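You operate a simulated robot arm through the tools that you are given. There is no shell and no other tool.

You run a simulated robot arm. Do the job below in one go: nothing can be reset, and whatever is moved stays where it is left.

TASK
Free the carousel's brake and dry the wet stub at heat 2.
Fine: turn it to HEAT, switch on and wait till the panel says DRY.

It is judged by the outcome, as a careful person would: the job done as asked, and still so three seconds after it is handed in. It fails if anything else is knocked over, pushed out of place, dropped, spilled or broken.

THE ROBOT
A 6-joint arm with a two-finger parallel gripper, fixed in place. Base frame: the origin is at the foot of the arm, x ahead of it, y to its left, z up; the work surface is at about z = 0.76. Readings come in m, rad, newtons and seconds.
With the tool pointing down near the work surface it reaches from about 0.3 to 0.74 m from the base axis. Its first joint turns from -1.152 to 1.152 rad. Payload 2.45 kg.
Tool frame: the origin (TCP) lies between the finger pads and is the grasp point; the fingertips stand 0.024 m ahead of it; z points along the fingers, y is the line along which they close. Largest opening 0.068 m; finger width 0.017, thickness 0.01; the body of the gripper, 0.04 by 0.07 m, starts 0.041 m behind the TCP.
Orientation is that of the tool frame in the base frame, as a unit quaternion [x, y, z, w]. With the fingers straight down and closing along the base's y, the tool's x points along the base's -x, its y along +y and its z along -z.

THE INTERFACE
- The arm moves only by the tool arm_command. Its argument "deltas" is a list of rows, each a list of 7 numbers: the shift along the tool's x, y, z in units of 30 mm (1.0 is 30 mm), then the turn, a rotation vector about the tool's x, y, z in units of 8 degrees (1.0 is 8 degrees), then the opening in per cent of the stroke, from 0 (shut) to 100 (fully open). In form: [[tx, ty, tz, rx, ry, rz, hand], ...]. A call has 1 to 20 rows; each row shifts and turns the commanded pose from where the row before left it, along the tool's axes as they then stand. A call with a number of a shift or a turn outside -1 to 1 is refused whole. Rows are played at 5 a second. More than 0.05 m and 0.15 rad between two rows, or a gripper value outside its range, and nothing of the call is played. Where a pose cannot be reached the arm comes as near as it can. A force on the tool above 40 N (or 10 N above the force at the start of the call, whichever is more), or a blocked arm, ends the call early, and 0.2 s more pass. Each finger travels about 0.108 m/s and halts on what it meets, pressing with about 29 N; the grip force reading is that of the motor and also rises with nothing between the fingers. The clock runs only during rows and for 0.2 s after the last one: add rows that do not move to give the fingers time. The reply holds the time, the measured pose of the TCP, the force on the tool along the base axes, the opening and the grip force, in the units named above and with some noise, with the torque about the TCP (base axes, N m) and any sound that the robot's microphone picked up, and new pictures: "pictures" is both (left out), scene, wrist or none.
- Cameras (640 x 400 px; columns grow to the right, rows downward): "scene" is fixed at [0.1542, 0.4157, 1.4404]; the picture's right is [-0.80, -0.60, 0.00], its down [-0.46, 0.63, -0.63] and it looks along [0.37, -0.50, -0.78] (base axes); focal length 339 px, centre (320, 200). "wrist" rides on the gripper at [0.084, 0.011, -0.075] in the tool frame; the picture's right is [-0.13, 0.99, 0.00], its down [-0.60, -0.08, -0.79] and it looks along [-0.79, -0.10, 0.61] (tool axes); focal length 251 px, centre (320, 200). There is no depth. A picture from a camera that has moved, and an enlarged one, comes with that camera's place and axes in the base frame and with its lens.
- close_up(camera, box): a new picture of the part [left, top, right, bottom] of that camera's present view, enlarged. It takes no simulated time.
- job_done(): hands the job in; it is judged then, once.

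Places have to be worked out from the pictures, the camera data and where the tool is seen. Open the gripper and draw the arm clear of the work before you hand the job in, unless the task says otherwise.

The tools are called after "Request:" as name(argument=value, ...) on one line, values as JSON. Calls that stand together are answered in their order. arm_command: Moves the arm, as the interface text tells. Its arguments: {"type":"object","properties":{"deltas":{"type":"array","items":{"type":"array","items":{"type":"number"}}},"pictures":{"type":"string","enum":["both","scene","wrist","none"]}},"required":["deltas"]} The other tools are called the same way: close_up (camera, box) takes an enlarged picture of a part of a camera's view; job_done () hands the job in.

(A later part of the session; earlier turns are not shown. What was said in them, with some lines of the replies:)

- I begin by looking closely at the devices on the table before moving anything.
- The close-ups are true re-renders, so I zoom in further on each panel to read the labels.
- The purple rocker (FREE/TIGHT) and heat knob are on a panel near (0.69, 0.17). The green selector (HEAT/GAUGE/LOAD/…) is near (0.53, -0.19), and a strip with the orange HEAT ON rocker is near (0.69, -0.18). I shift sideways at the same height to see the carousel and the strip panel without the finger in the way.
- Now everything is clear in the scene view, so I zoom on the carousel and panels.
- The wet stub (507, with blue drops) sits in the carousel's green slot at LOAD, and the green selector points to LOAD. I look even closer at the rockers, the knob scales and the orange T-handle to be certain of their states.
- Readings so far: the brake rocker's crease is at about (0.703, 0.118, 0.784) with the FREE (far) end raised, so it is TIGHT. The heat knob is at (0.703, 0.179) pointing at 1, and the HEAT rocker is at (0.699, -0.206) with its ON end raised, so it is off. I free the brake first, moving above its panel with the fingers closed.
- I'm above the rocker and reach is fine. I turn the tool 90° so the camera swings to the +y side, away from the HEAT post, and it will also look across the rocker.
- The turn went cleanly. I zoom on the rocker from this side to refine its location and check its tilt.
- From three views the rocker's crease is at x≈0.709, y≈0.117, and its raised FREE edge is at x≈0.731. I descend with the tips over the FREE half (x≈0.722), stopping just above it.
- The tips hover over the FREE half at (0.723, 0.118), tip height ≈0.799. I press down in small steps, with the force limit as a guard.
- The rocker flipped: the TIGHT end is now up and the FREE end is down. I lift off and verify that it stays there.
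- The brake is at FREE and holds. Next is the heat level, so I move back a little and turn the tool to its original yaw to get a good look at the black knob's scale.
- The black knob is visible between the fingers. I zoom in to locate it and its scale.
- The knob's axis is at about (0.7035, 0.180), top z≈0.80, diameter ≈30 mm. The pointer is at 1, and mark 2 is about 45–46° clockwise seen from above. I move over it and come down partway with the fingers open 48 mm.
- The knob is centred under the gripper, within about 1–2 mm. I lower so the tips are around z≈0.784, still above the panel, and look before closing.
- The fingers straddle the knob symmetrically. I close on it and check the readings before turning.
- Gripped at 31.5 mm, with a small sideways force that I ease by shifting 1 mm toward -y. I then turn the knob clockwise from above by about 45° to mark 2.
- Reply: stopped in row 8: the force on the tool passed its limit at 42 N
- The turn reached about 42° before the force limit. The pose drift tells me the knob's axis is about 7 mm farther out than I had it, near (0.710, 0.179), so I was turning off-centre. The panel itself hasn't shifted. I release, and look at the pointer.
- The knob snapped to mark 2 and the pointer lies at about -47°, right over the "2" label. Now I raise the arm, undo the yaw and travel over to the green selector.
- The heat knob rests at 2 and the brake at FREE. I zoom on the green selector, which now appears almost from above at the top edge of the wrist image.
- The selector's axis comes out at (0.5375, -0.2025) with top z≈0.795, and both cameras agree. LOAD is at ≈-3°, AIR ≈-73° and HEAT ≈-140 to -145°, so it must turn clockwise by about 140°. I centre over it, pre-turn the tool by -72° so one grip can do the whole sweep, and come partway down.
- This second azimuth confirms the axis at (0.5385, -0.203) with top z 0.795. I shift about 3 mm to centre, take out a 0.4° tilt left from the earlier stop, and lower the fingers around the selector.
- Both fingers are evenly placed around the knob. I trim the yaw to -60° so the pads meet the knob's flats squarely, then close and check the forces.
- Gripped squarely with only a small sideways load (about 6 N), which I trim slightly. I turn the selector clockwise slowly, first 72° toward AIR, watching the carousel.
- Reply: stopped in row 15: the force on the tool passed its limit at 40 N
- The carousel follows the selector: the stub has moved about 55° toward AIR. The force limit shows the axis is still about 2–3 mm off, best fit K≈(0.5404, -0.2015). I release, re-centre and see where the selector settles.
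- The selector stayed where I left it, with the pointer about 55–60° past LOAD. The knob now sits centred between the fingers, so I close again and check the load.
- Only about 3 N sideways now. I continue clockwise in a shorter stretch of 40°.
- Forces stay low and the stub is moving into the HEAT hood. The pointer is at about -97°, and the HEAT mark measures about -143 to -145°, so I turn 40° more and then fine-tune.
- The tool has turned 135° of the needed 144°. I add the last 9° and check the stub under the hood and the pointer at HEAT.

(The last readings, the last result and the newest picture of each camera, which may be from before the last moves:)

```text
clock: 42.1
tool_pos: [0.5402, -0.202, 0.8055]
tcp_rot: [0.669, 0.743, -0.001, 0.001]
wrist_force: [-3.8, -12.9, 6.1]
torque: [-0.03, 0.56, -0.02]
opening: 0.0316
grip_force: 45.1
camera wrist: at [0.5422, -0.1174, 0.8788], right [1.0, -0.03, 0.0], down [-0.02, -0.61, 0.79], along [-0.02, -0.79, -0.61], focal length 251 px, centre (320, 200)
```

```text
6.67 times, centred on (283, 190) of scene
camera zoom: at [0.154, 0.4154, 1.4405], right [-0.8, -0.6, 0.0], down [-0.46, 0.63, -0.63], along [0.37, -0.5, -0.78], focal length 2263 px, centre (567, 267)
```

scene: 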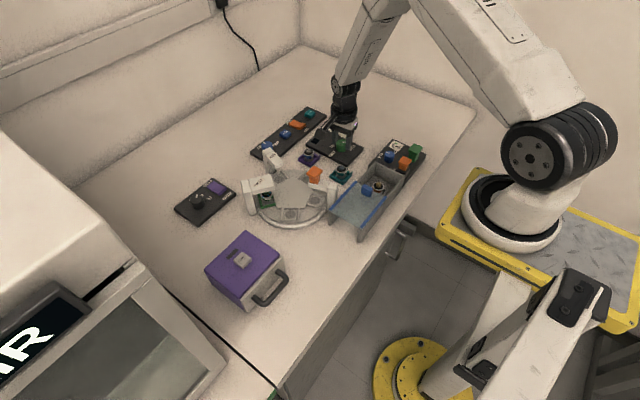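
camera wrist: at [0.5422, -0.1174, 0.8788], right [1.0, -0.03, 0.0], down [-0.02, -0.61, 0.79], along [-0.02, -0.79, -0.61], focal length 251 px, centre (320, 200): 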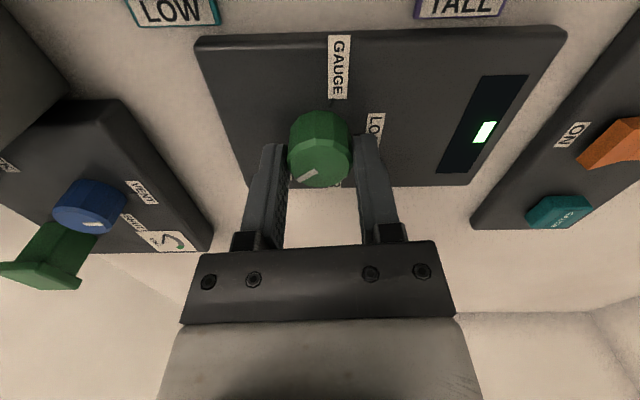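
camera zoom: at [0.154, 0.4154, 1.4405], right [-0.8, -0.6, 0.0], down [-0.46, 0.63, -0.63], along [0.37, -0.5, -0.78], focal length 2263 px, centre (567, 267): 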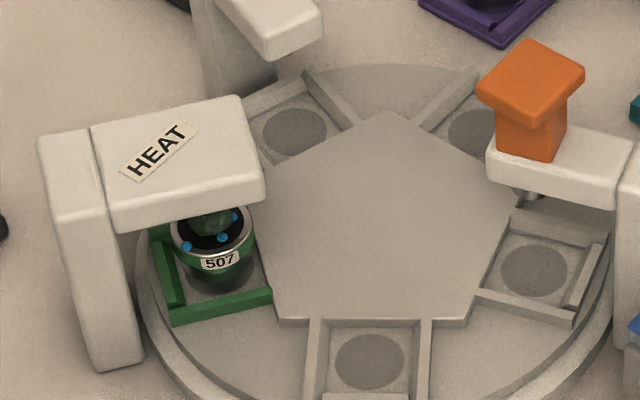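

The carousel's slots line up exactly as they did originally, and the wet stub 507 is now under HEAT. I release the selector and lift straight up.

Request:
arm_command(deltas=[[0, 0, 0, 0, 0, 0, 70], [0, 0, 0, 0, 0, 0, 70], [0, 0, -0.7, 0, 0, 0, 70], [0, 0, -1, 0, 0, 0, 70], [0, 0, -1, 0, 0, 0, 70], [0, 0, -1, 0, 0, 0, 70], [0, 0, -1, 0, 0, 0, 70], [0, 0, -1, 0, 0, 0, 70], [0, 0, 0, 0, 0, 0, 40]])

Request:
close_up(camera="scene", box=[310, 125, 374, 165])

Request:
close_up(camera="scene", box=[235, 160, 331, 220])

Request:
close_up(camera="wrist", box=[220, 0, 420, 125])

```text
clock: 44.1
tool_pos: [0.5406, -0.2006, 0.9764]
tcp_rot: [0.669, 0.743, 0.0, -0.001]
wrist_force: [0.4, -0.7, 0.0]
torque: [0.01, 0.01, -0.01]
opening: 0.0272
grip_force: 0.0
camera wrist: at [0.5421, -0.1171, 1.0499], right [1.0, -0.03, 0.0], down [-0.02, -0.61, 0.79], along [-0.02, -0.79, -0.61], focal length 251 px, centre (320, 200)
```

scene: 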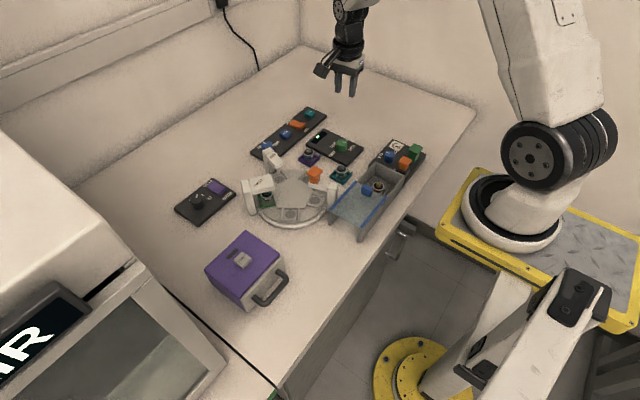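
wrist: 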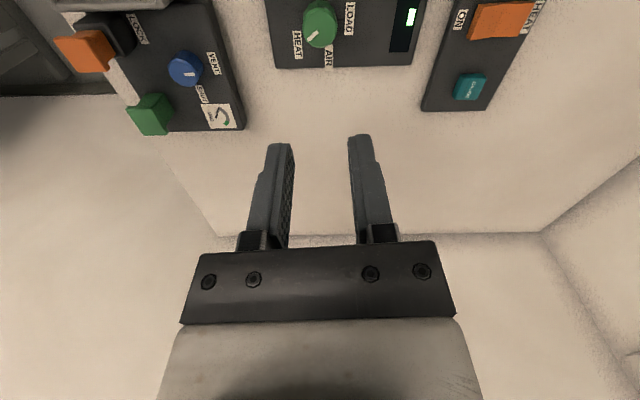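

```text
10.00 times, centred on (342, 145) of scene
camera zoom: at [0.1542, 0.4157, 1.4404], right [-0.8, -0.6, 0.0], down [-0.46, 0.63, -0.63], along [0.37, -0.5, -0.78], focal length 3394 px, centre (100, 750)
```

zoom: 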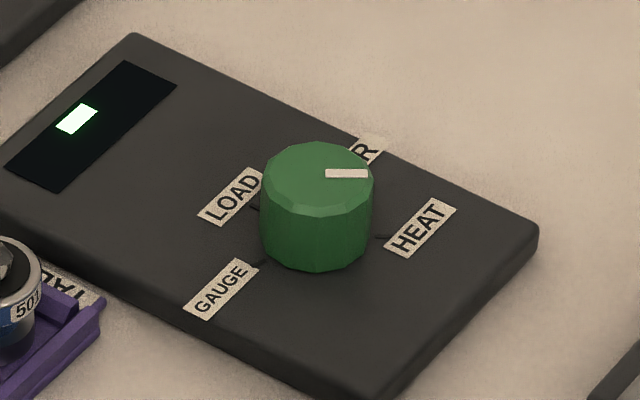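

```text
6.67 times, centred on (283, 190) of scene
camera zoom: at [0.1542, 0.4157, 1.4404], right [-0.8, -0.6, 0.0], down [-0.46, 0.63, -0.63], along [0.37, -0.5, -0.78], focal length 2263 px, centre (567, 267)
```

zoom: 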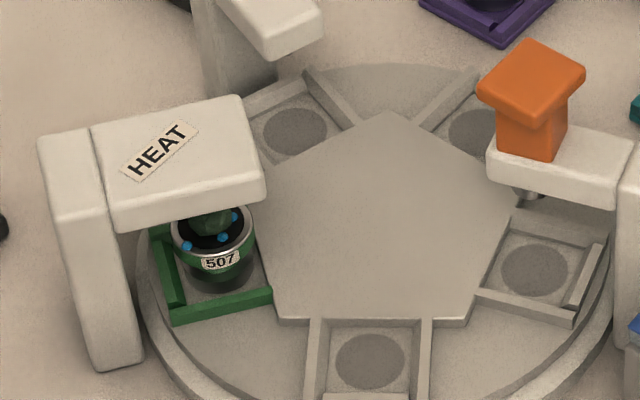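

```text
3.20 times, centred on (320, 62) of wrist
camera zoom: at [0.5421, -0.1171, 1.0499], right [1.0, -0.03, 0.0], down [-0.02, -0.61, 0.79], along [-0.02, -0.79, -0.61], focal length 805 px, centre (320, 640)
```

zoom: 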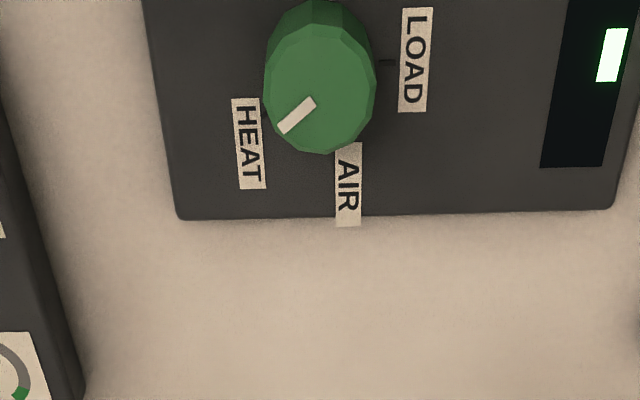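

The selector points at HEAT (measured -143°) and stub 507 sits under the hood. Next is the HEAT rocker, which I zoom in on from here.

Request:
close_up(camera="wrist", box=[420, 0, 580, 100])

Request:
close_up(camera="scene", box=[280, 105, 328, 135])

```text
4.00 times, centred on (500, 50) of wrist
camera zoom: at [0.5421, -0.1171, 1.0499], right [1.0, -0.03, 0.0], down [-0.02, -0.61, 0.79], along [-0.02, -0.79, -0.61], focal length 1006 px, centre (-400, 800)
```

zoom: 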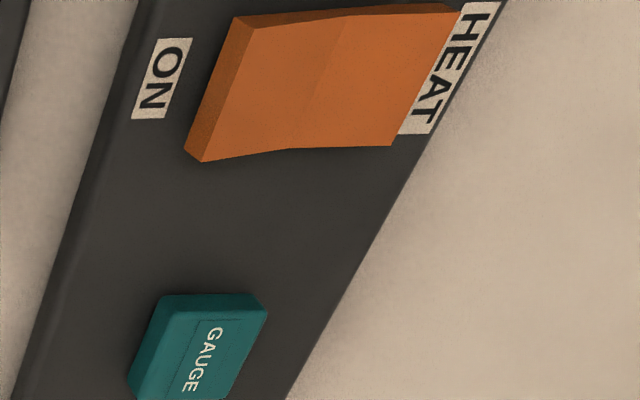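

```text
13.33 times, centred on (304, 120) of scene
camera zoom: at [0.1542, 0.4157, 1.4404], right [-0.8, -0.6, 0.0], down [-0.46, 0.63, -0.63], along [0.37, -0.5, -0.78], focal length 4526 px, centre (533, 1267)
```

zoom: 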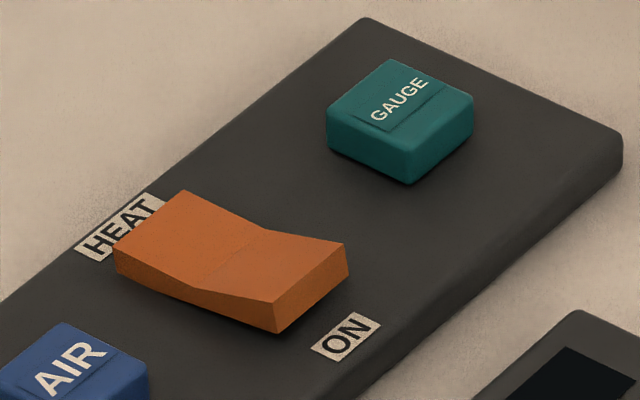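

The HEAT rocker's crease is at about (0.7045, -0.205) and the raised ON edge at x≈0.681, so the pressing point is (0.690, -0.205). I move over it with the fingers shut and come down to just above.

Request:
arm_command(deltas=[[-0.1264, 0.9922, 0, 0, 0, 0, 0], [-0.1264, 0.9922, 0, 0, 0, 0, 0], [-0.1264, 0.9922, 0, 0, 0, 0, 0], [-0.1264, 0.9922, 0, 0, 0, 0, 0], [-0.1264, 0.9922, 0, 0, 0, 0, 0], [0, 0, 0.82, 0, 0, 0, 0], [0, 0, 0.82, 0, 0, 0, 0], [0, 0, 0.82, 0, 0, 0, 0], [0, 0, 0.82, 0, 0, 0, 0], [0, 0, 0.82, 0, 0, 0, 0], [0, 0, 0.8, 0, 0, 0, 0], [0, 0, 0, 0, 0, 0, 0]])

Request:
close_up(camera="wrist", box=[240, 60, 400, 160])

Request:
close_up(camera="scene", box=[260, 95, 340, 145])

```text
clock: 46.7
tool_pos: [0.6909, -0.206, 0.8293]
tcp_rot: [0.669, 0.743, 0.0, 0.002]
wrist_force: [0.1, -1.1, 0.0]
torque: [0.0, 0.01, 0.05]
opening: 0.0
grip_force: 23.9
camera wrist: at [0.6924, -0.1205, 0.9039], right [1.0, -0.03, 0.0], down [-0.02, -0.61, 0.79], along [-0.02, -0.79, -0.61], focal length 251 px, centre (320, 200)
```

scene: 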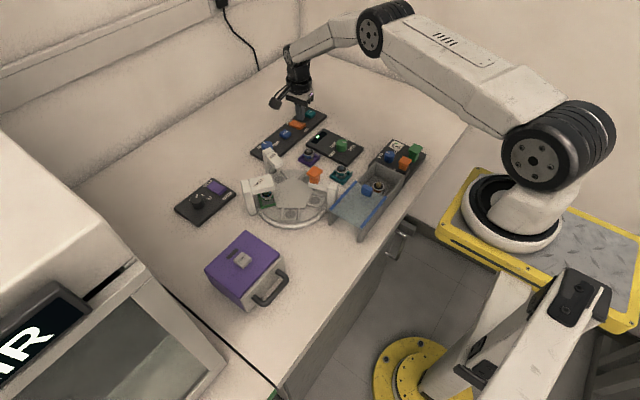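
wrist: 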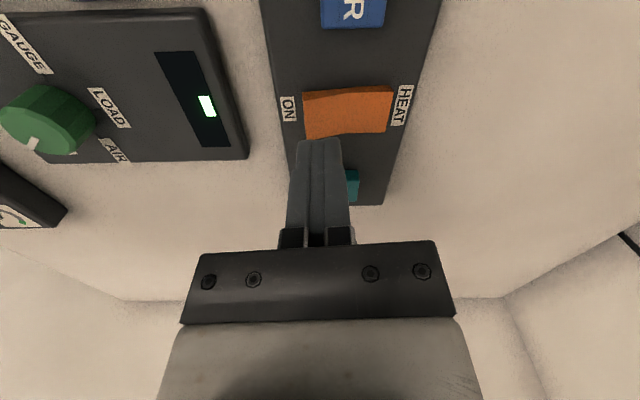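

```text
4.00 times, centred on (320, 110) of wrist
camera zoom: at [0.6924, -0.1205, 0.9039], right [1.0, -0.03, 0.0], down [-0.02, -0.61, 0.79], along [-0.02, -0.79, -0.61], focal length 1006 px, centre (320, 560)
```

zoom: 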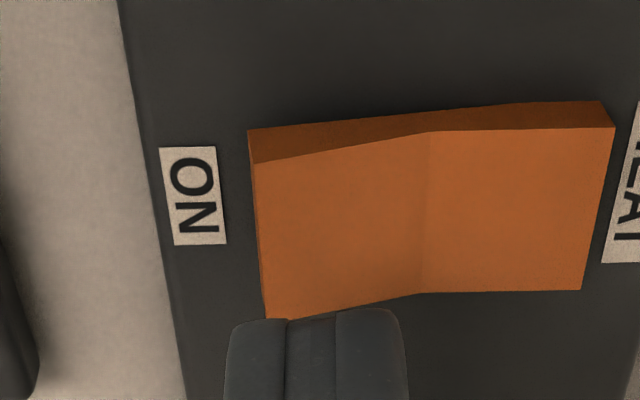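

```text
8.00 times, centred on (300, 120) of scene
camera zoom: at [0.1542, 0.4157, 1.4404], right [-0.8, -0.6, 0.0], down [-0.46, 0.63, -0.63], along [0.37, -0.5, -0.78], focal length 2716 px, centre (480, 840)
```

zoom: 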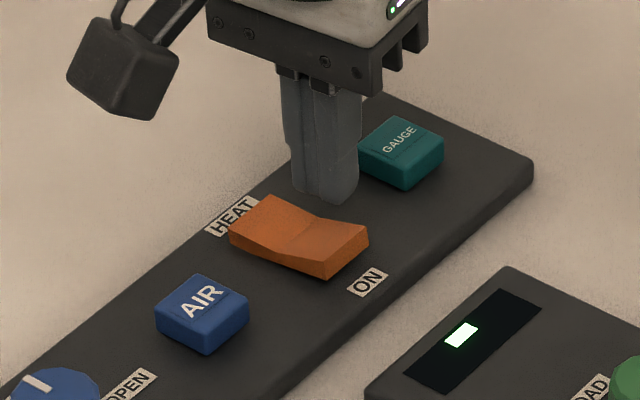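

The tips are over the ON half (x 0.682–0.705), about 20 mm above it. I press down in small steps to the same depth that worked on the brake rocker.

Request:
arm_command(deltas=[[0, -0.06, 0.3, 0, 0, 0, 0], [0, 0, 0.2, 0, 0, 0, 0], [0, 0, 0.12, 0, 0, 0, 0], [0, 0, 0.1, 0, 0, 0, 0], [0, 0, 0.07, 0, 0, 0, 0], [0, 0, 0.07, 0, 0, 0, 0]])

Request:
close_up(camera="scene", box=[260, 95, 340, 145])

Request:
close_up(camera="wrist", box=[130, 20, 400, 189])

```text
clock: 48.1
tool_pos: [0.6883, -0.2061, 0.8035]
tcp_rot: [0.669, 0.743, 0.0, 0.002]
wrist_force: [0.1, 0.9, 0.0]
torque: [-0.01, -0.02, -0.02]
opening: 0.0
grip_force: 23.6
camera wrist: at [0.6904, -0.1211, 0.8778], right [1.0, -0.03, 0.0], down [-0.02, -0.61, 0.79], along [-0.02, -0.79, -0.61], focal length 251 px, centre (320, 200)
```

scene: 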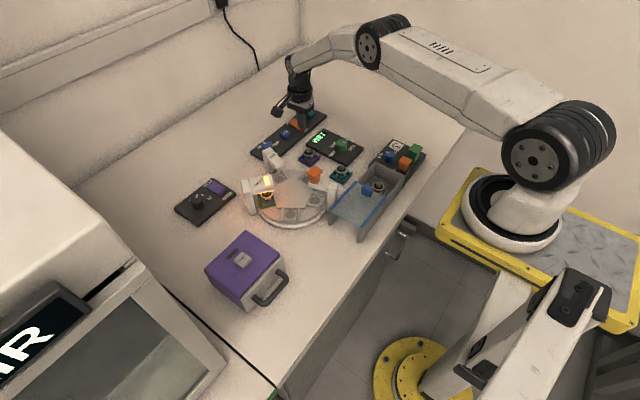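
wrist: 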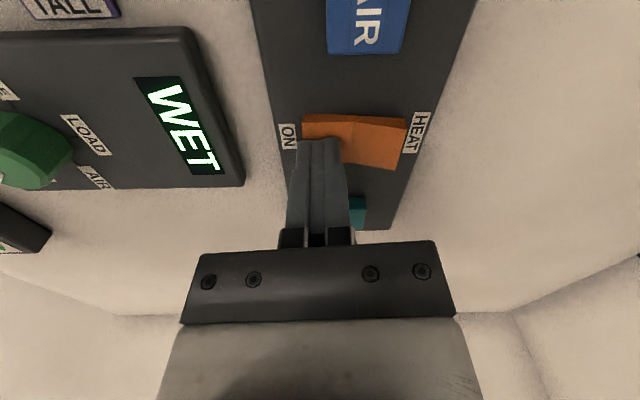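

```text
8.00 times, centred on (300, 120) of scene
camera zoom: at [0.1542, 0.4157, 1.4404], right [-0.8, -0.6, 0.0], down [-0.46, 0.63, -0.63], along [0.37, -0.5, -0.78], focal length 2716 px, centre (480, 840)
```

zoom: 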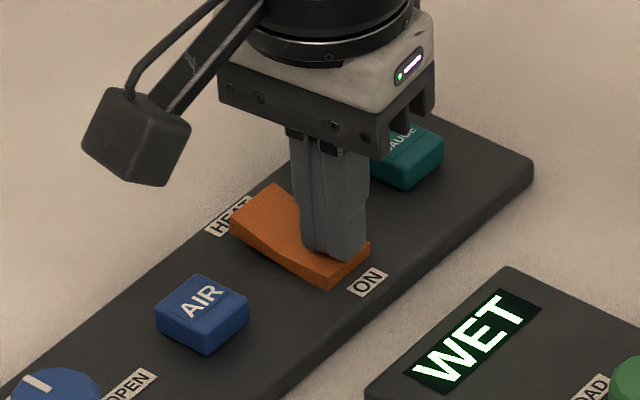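

```text
2.37 times, centred on (265, 104) of wrist
camera zoom: at [0.6904, -0.1211, 0.8778], right [1.0, -0.03, 0.0], down [-0.02, -0.61, 0.79], along [-0.02, -0.79, -0.61], focal length 595 px, centre (450, 426)
```

zoom: 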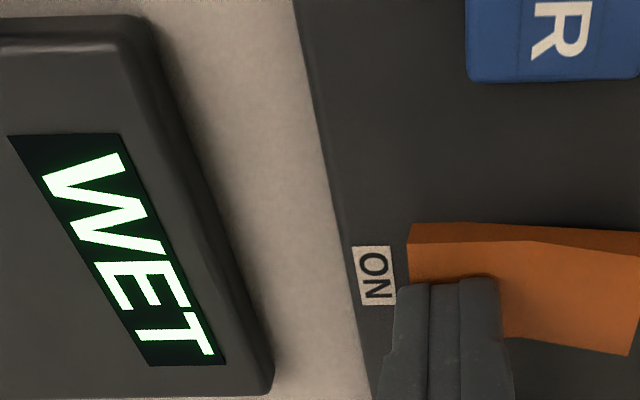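

The rocker flipped to ON, the heater glows over the stub and the panel reads WET. I lift clear and wait, watching the panel.

Request:
arm_command(deltas=[[0, 0, -0.5, 0, 0, 0, 0], [0, 0, -1, 0, 0, 0, 0], [0, 0, -1, 0, 0, 0, 0], [0, 0, -1, 0, 0, 0, 0], [0, 0, -1, 0, 0, 0, 0]])

Request:
close_up(camera="scene", box=[272, 105, 352, 155])

Request:
close_up(camera="scene", box=[165, 160, 293, 240])

```text
clock: 49.3
tool_pos: [0.6879, -0.2055, 0.9372]
tcp_rot: [0.669, 0.743, 0.0, 0.0]
wrist_force: [0.4, 0.6, 0.0]
torque: [-0.01, 0.0, 0.03]
opening: 0.0002
grip_force: 23.1
camera wrist: at [0.6903, -0.1205, 1.0127], right [1.0, -0.03, 0.0], down [-0.02, -0.61, 0.79], along [-0.02, -0.79, -0.61], focal length 251 px, centre (320, 200)
```

scene: 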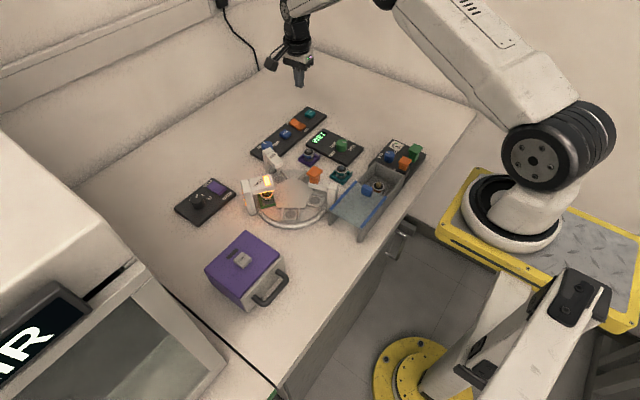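
wrist: 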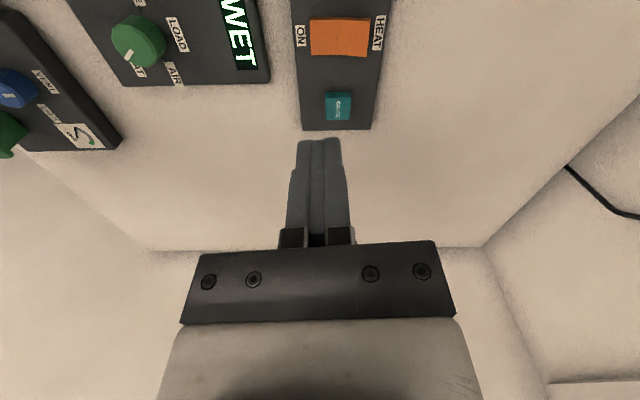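

```text
8.00 times, centred on (312, 130) of scene
camera zoom: at [0.1542, 0.4157, 1.4404], right [-0.8, -0.6, 0.0], down [-0.46, 0.63, -0.63], along [0.37, -0.5, -0.78], focal length 2716 px, centre (384, 760)
```

zoom: 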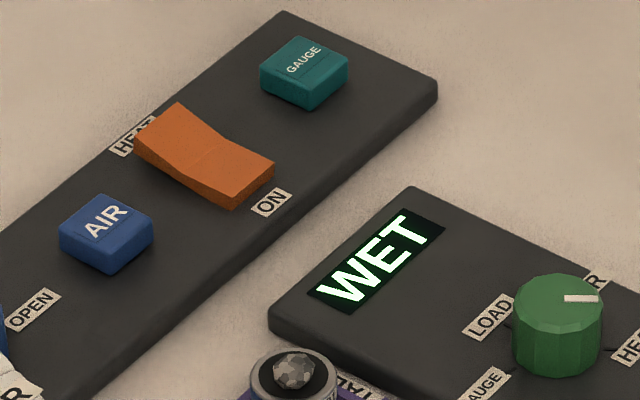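

```text
5.00 times, centred on (229, 200) of scene
camera zoom: at [0.1542, 0.4157, 1.4404], right [-0.8, -0.6, 0.0], down [-0.46, 0.63, -0.63], along [0.37, -0.5, -0.78], focal length 1697 px, centre (775, 200)
```

zoom: 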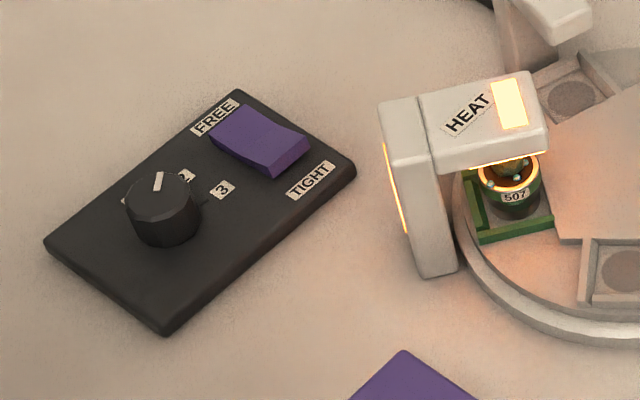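

The rocker stays ON, the heat knob is at 2, and the panel shows WET. I wait a couple of seconds at a time.

Request:
arm_command(deltas=[[0, 0, 0, 0, 0, 0, 0], [0, 0, 0, 0, 0, 0, 0], [0, 0, 0, 0, 0, 0, 0], [0, 0, 0, 0, 0, 0, 0], [0, 0, 0, 0, 0, 0, 0], [0, 0, 0, 0, 0, 0, 0], [0, 0, 0, 0, 0, 0, 0], [0, 0, 0, 0, 0, 0, 0], [0, 0, 0, 0, 0, 0, 0], [0, 0, 0, 0, 0, 0, 0]], pictures="scene")

Request:
close_up(camera="scene", box=[240, 120, 352, 190])

```text
clock: 51.5
tool_pos: [0.6898, -0.2051, 0.9395]
tcp_rot: [0.67, 0.743, 0.001, 0.002]
wrist_force: [0.1, -0.5, -0.4]
torque: [0.0, 0.0, 0.0]
opening: 0.0
grip_force: 23.2
```

scene: 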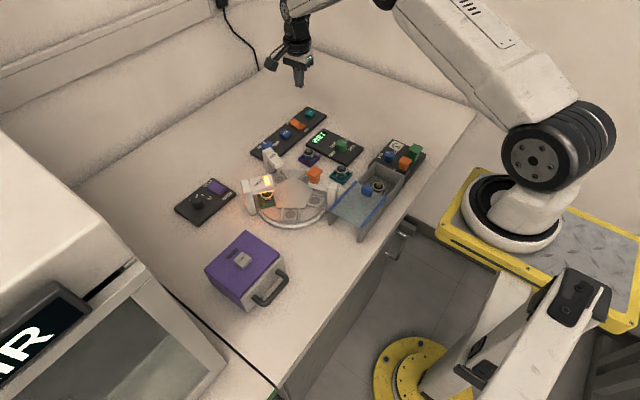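

```text
5.71 times, centred on (296, 155) of scene
camera zoom: at [0.1542, 0.4157, 1.4404], right [-0.8, -0.6, 0.0], down [-0.46, 0.63, -0.63], along [0.37, -0.5, -0.78], focal length 1940 px, centre (457, 457)
```

zoom: 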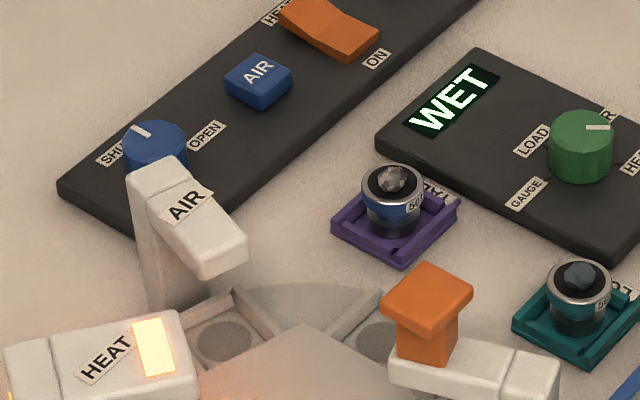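

Still WET after about 4 s. I keep waiting, open the fingers meanwhile, and check the display.

Request:
arm_command(deltas=[[0, 0, 0, 0, 0, 0, 60], [0, 0, 0, 0, 0, 0, 60], [0, 0, 0, 0, 0, 0, 60], [0, 0, 0, 0, 0, 0, 60], [0, 0, 0, 0, 0, 0, 60], [0, 0, 0, 0, 0, 0, 60], [0, 0, 0, 0, 0, 0, 60], [0, 0, 0, 0, 0, 0, 60], [0, 0, 0, 0, 0, 0, 60], [0, 0, 0, 0, 0, 0, 60]], pictures="none")

Request:
close_up(camera="scene", box=[240, 120, 352, 190])

```text
clock: 53.7
tool_pos: [0.6886, -0.2042, 0.9379]
tcp_rot: [0.669, 0.743, 0.0, 0.002]
wrist_force: [-0.6, -0.3, -0.4]
torque: [0.02, 0.0, 0.02]
opening: 0.0407
grip_force: 0.0
```

```text
5.71 times, centred on (296, 155) of scene
camera zoom: at [0.1542, 0.4157, 1.4404], right [-0.8, -0.6, 0.0], down [-0.46, 0.63, -0.63], along [0.37, -0.5, -0.78], focal length 1940 px, centre (457, 457)
```

zoom: 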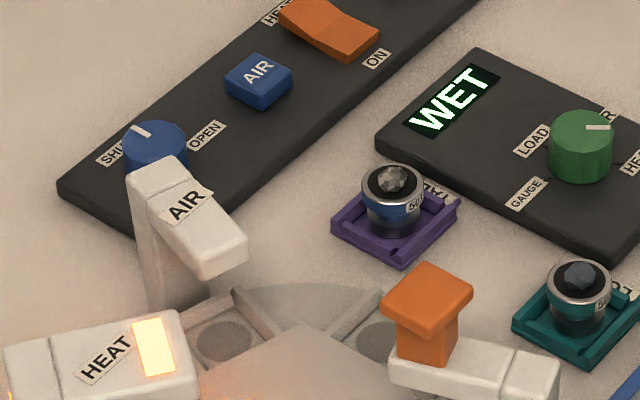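

The panel still reads WET after about 6 s of heat. I continue waiting in short stretches.

Request:
arm_command(deltas=[[0, 0, 0, 0, 0, 0, 60], [0, 0, 0, 0, 0, 0, 60], [0, 0, 0, 0, 0, 0, 60], [0, 0, 0, 0, 0, 0, 60], [0, 0, 0, 0, 0, 0, 60], [0, 0, 0, 0, 0, 0, 60], [0, 0, 0, 0, 0, 0, 60], [0, 0, 0, 0, 0, 0, 60], [0, 0, 0, 0, 0, 0, 60], [0, 0, 0, 0, 0, 0, 60]], pictures="none")

Request:
close_up(camera="scene", box=[240, 120, 352, 190])

```text
clock: 55.9
tool_pos: [0.6876, -0.2056, 0.9387]
tcp_rot: [0.669, 0.743, 0.001, 0.002]
wrist_force: [-0.3, -0.7, 0.1]
torque: [0.01, 0.04, 0.01]
opening: 0.0409
grip_force: 0.1
```

```text
5.71 times, centred on (296, 155) of scene
camera zoom: at [0.1542, 0.4157, 1.4404], right [-0.8, -0.6, 0.0], down [-0.46, 0.63, -0.63], along [0.37, -0.5, -0.78], focal length 1940 px, centre (457, 457)
```

zoom: 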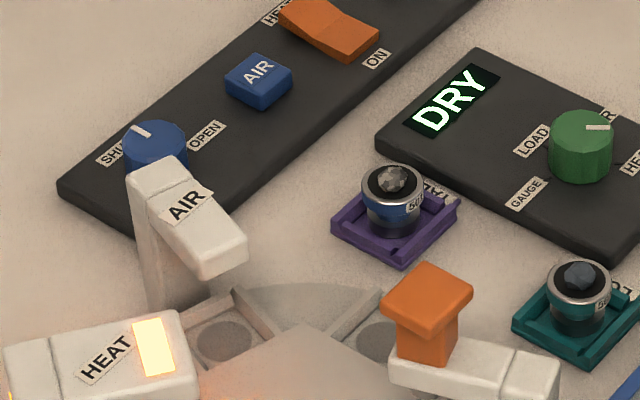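

The panel now says DRY. The arm is already high with open fingers, so I raise it a little further clear and confirm that nothing has changed.

Request:
arm_command(deltas=[[0, 0, -1, 0, 0, 0, 60], [0, 0, -1, 0, 0, 0, 60]], pictures="scene")

Request:
close_up(camera="scene", box=[165, 105, 373, 235])

```text
clock: 56.5
tool_pos: [0.688, -0.2047, 0.9983]
tcp_rot: [0.669, 0.743, 0.0, 0.001]
wrist_force: [0.2, 0.2, -0.7]
torque: [0.03, -0.01, 0.02]
opening: 0.0409
grip_force: 0.1
```

scene: 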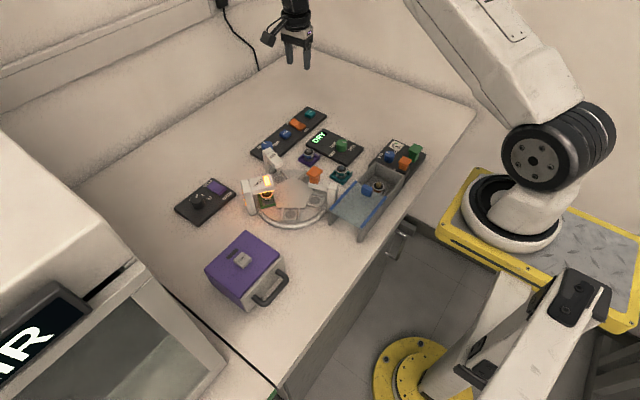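

```text
3.08 times, centred on (269, 170) of scene
camera zoom: at [0.1542, 0.4157, 1.4404], right [-0.8, -0.6, 0.0], down [-0.46, 0.63, -0.63], along [0.37, -0.5, -0.78], focal length 1044 px, centre (477, 292)
```

zoom: 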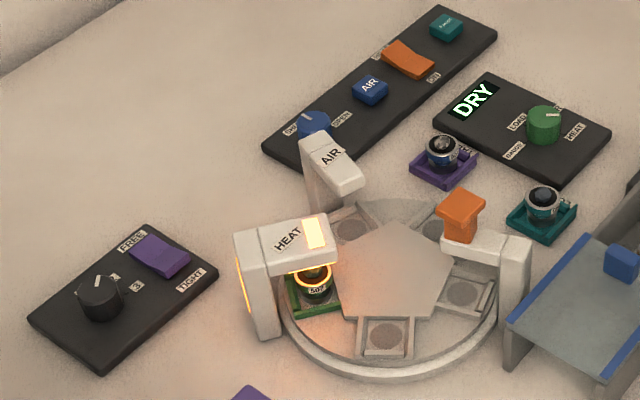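

The brake is FREE, heat is at 2, the selector and stub are at HEAT, and the panel reads DRY. Everything else stands where it was and the arm is clear with its gripper open, so I hand the job in.

Request:
job_done()

```text
The job is handed in.
```

The stub (507) is dry: the panel changed from WET to DRY after roughly 7 seconds at heat 2, and I've handed the job in.

- **Brake:** set to FREE, and it stayed there after I lifted off.
- **Heat level:** the black knob is at 2. I set it before switching the heater on.
- **Carousel:** the green selector is at HEAT, and the stub is sitting under the hood.
- **Heater:** still ON. You asked me to switch it on and wait for DRY, so I didn't switch it off afterwards.

I hit the force limit twice while turning the two knobs because my grip was slightly off-centre. The heat knob clicked into 2 when I let go. On the selector I re-centred the grip and finished the turn. In the final pictures nothing else looks moved or knocked over. The arm is clear with its gripper open.
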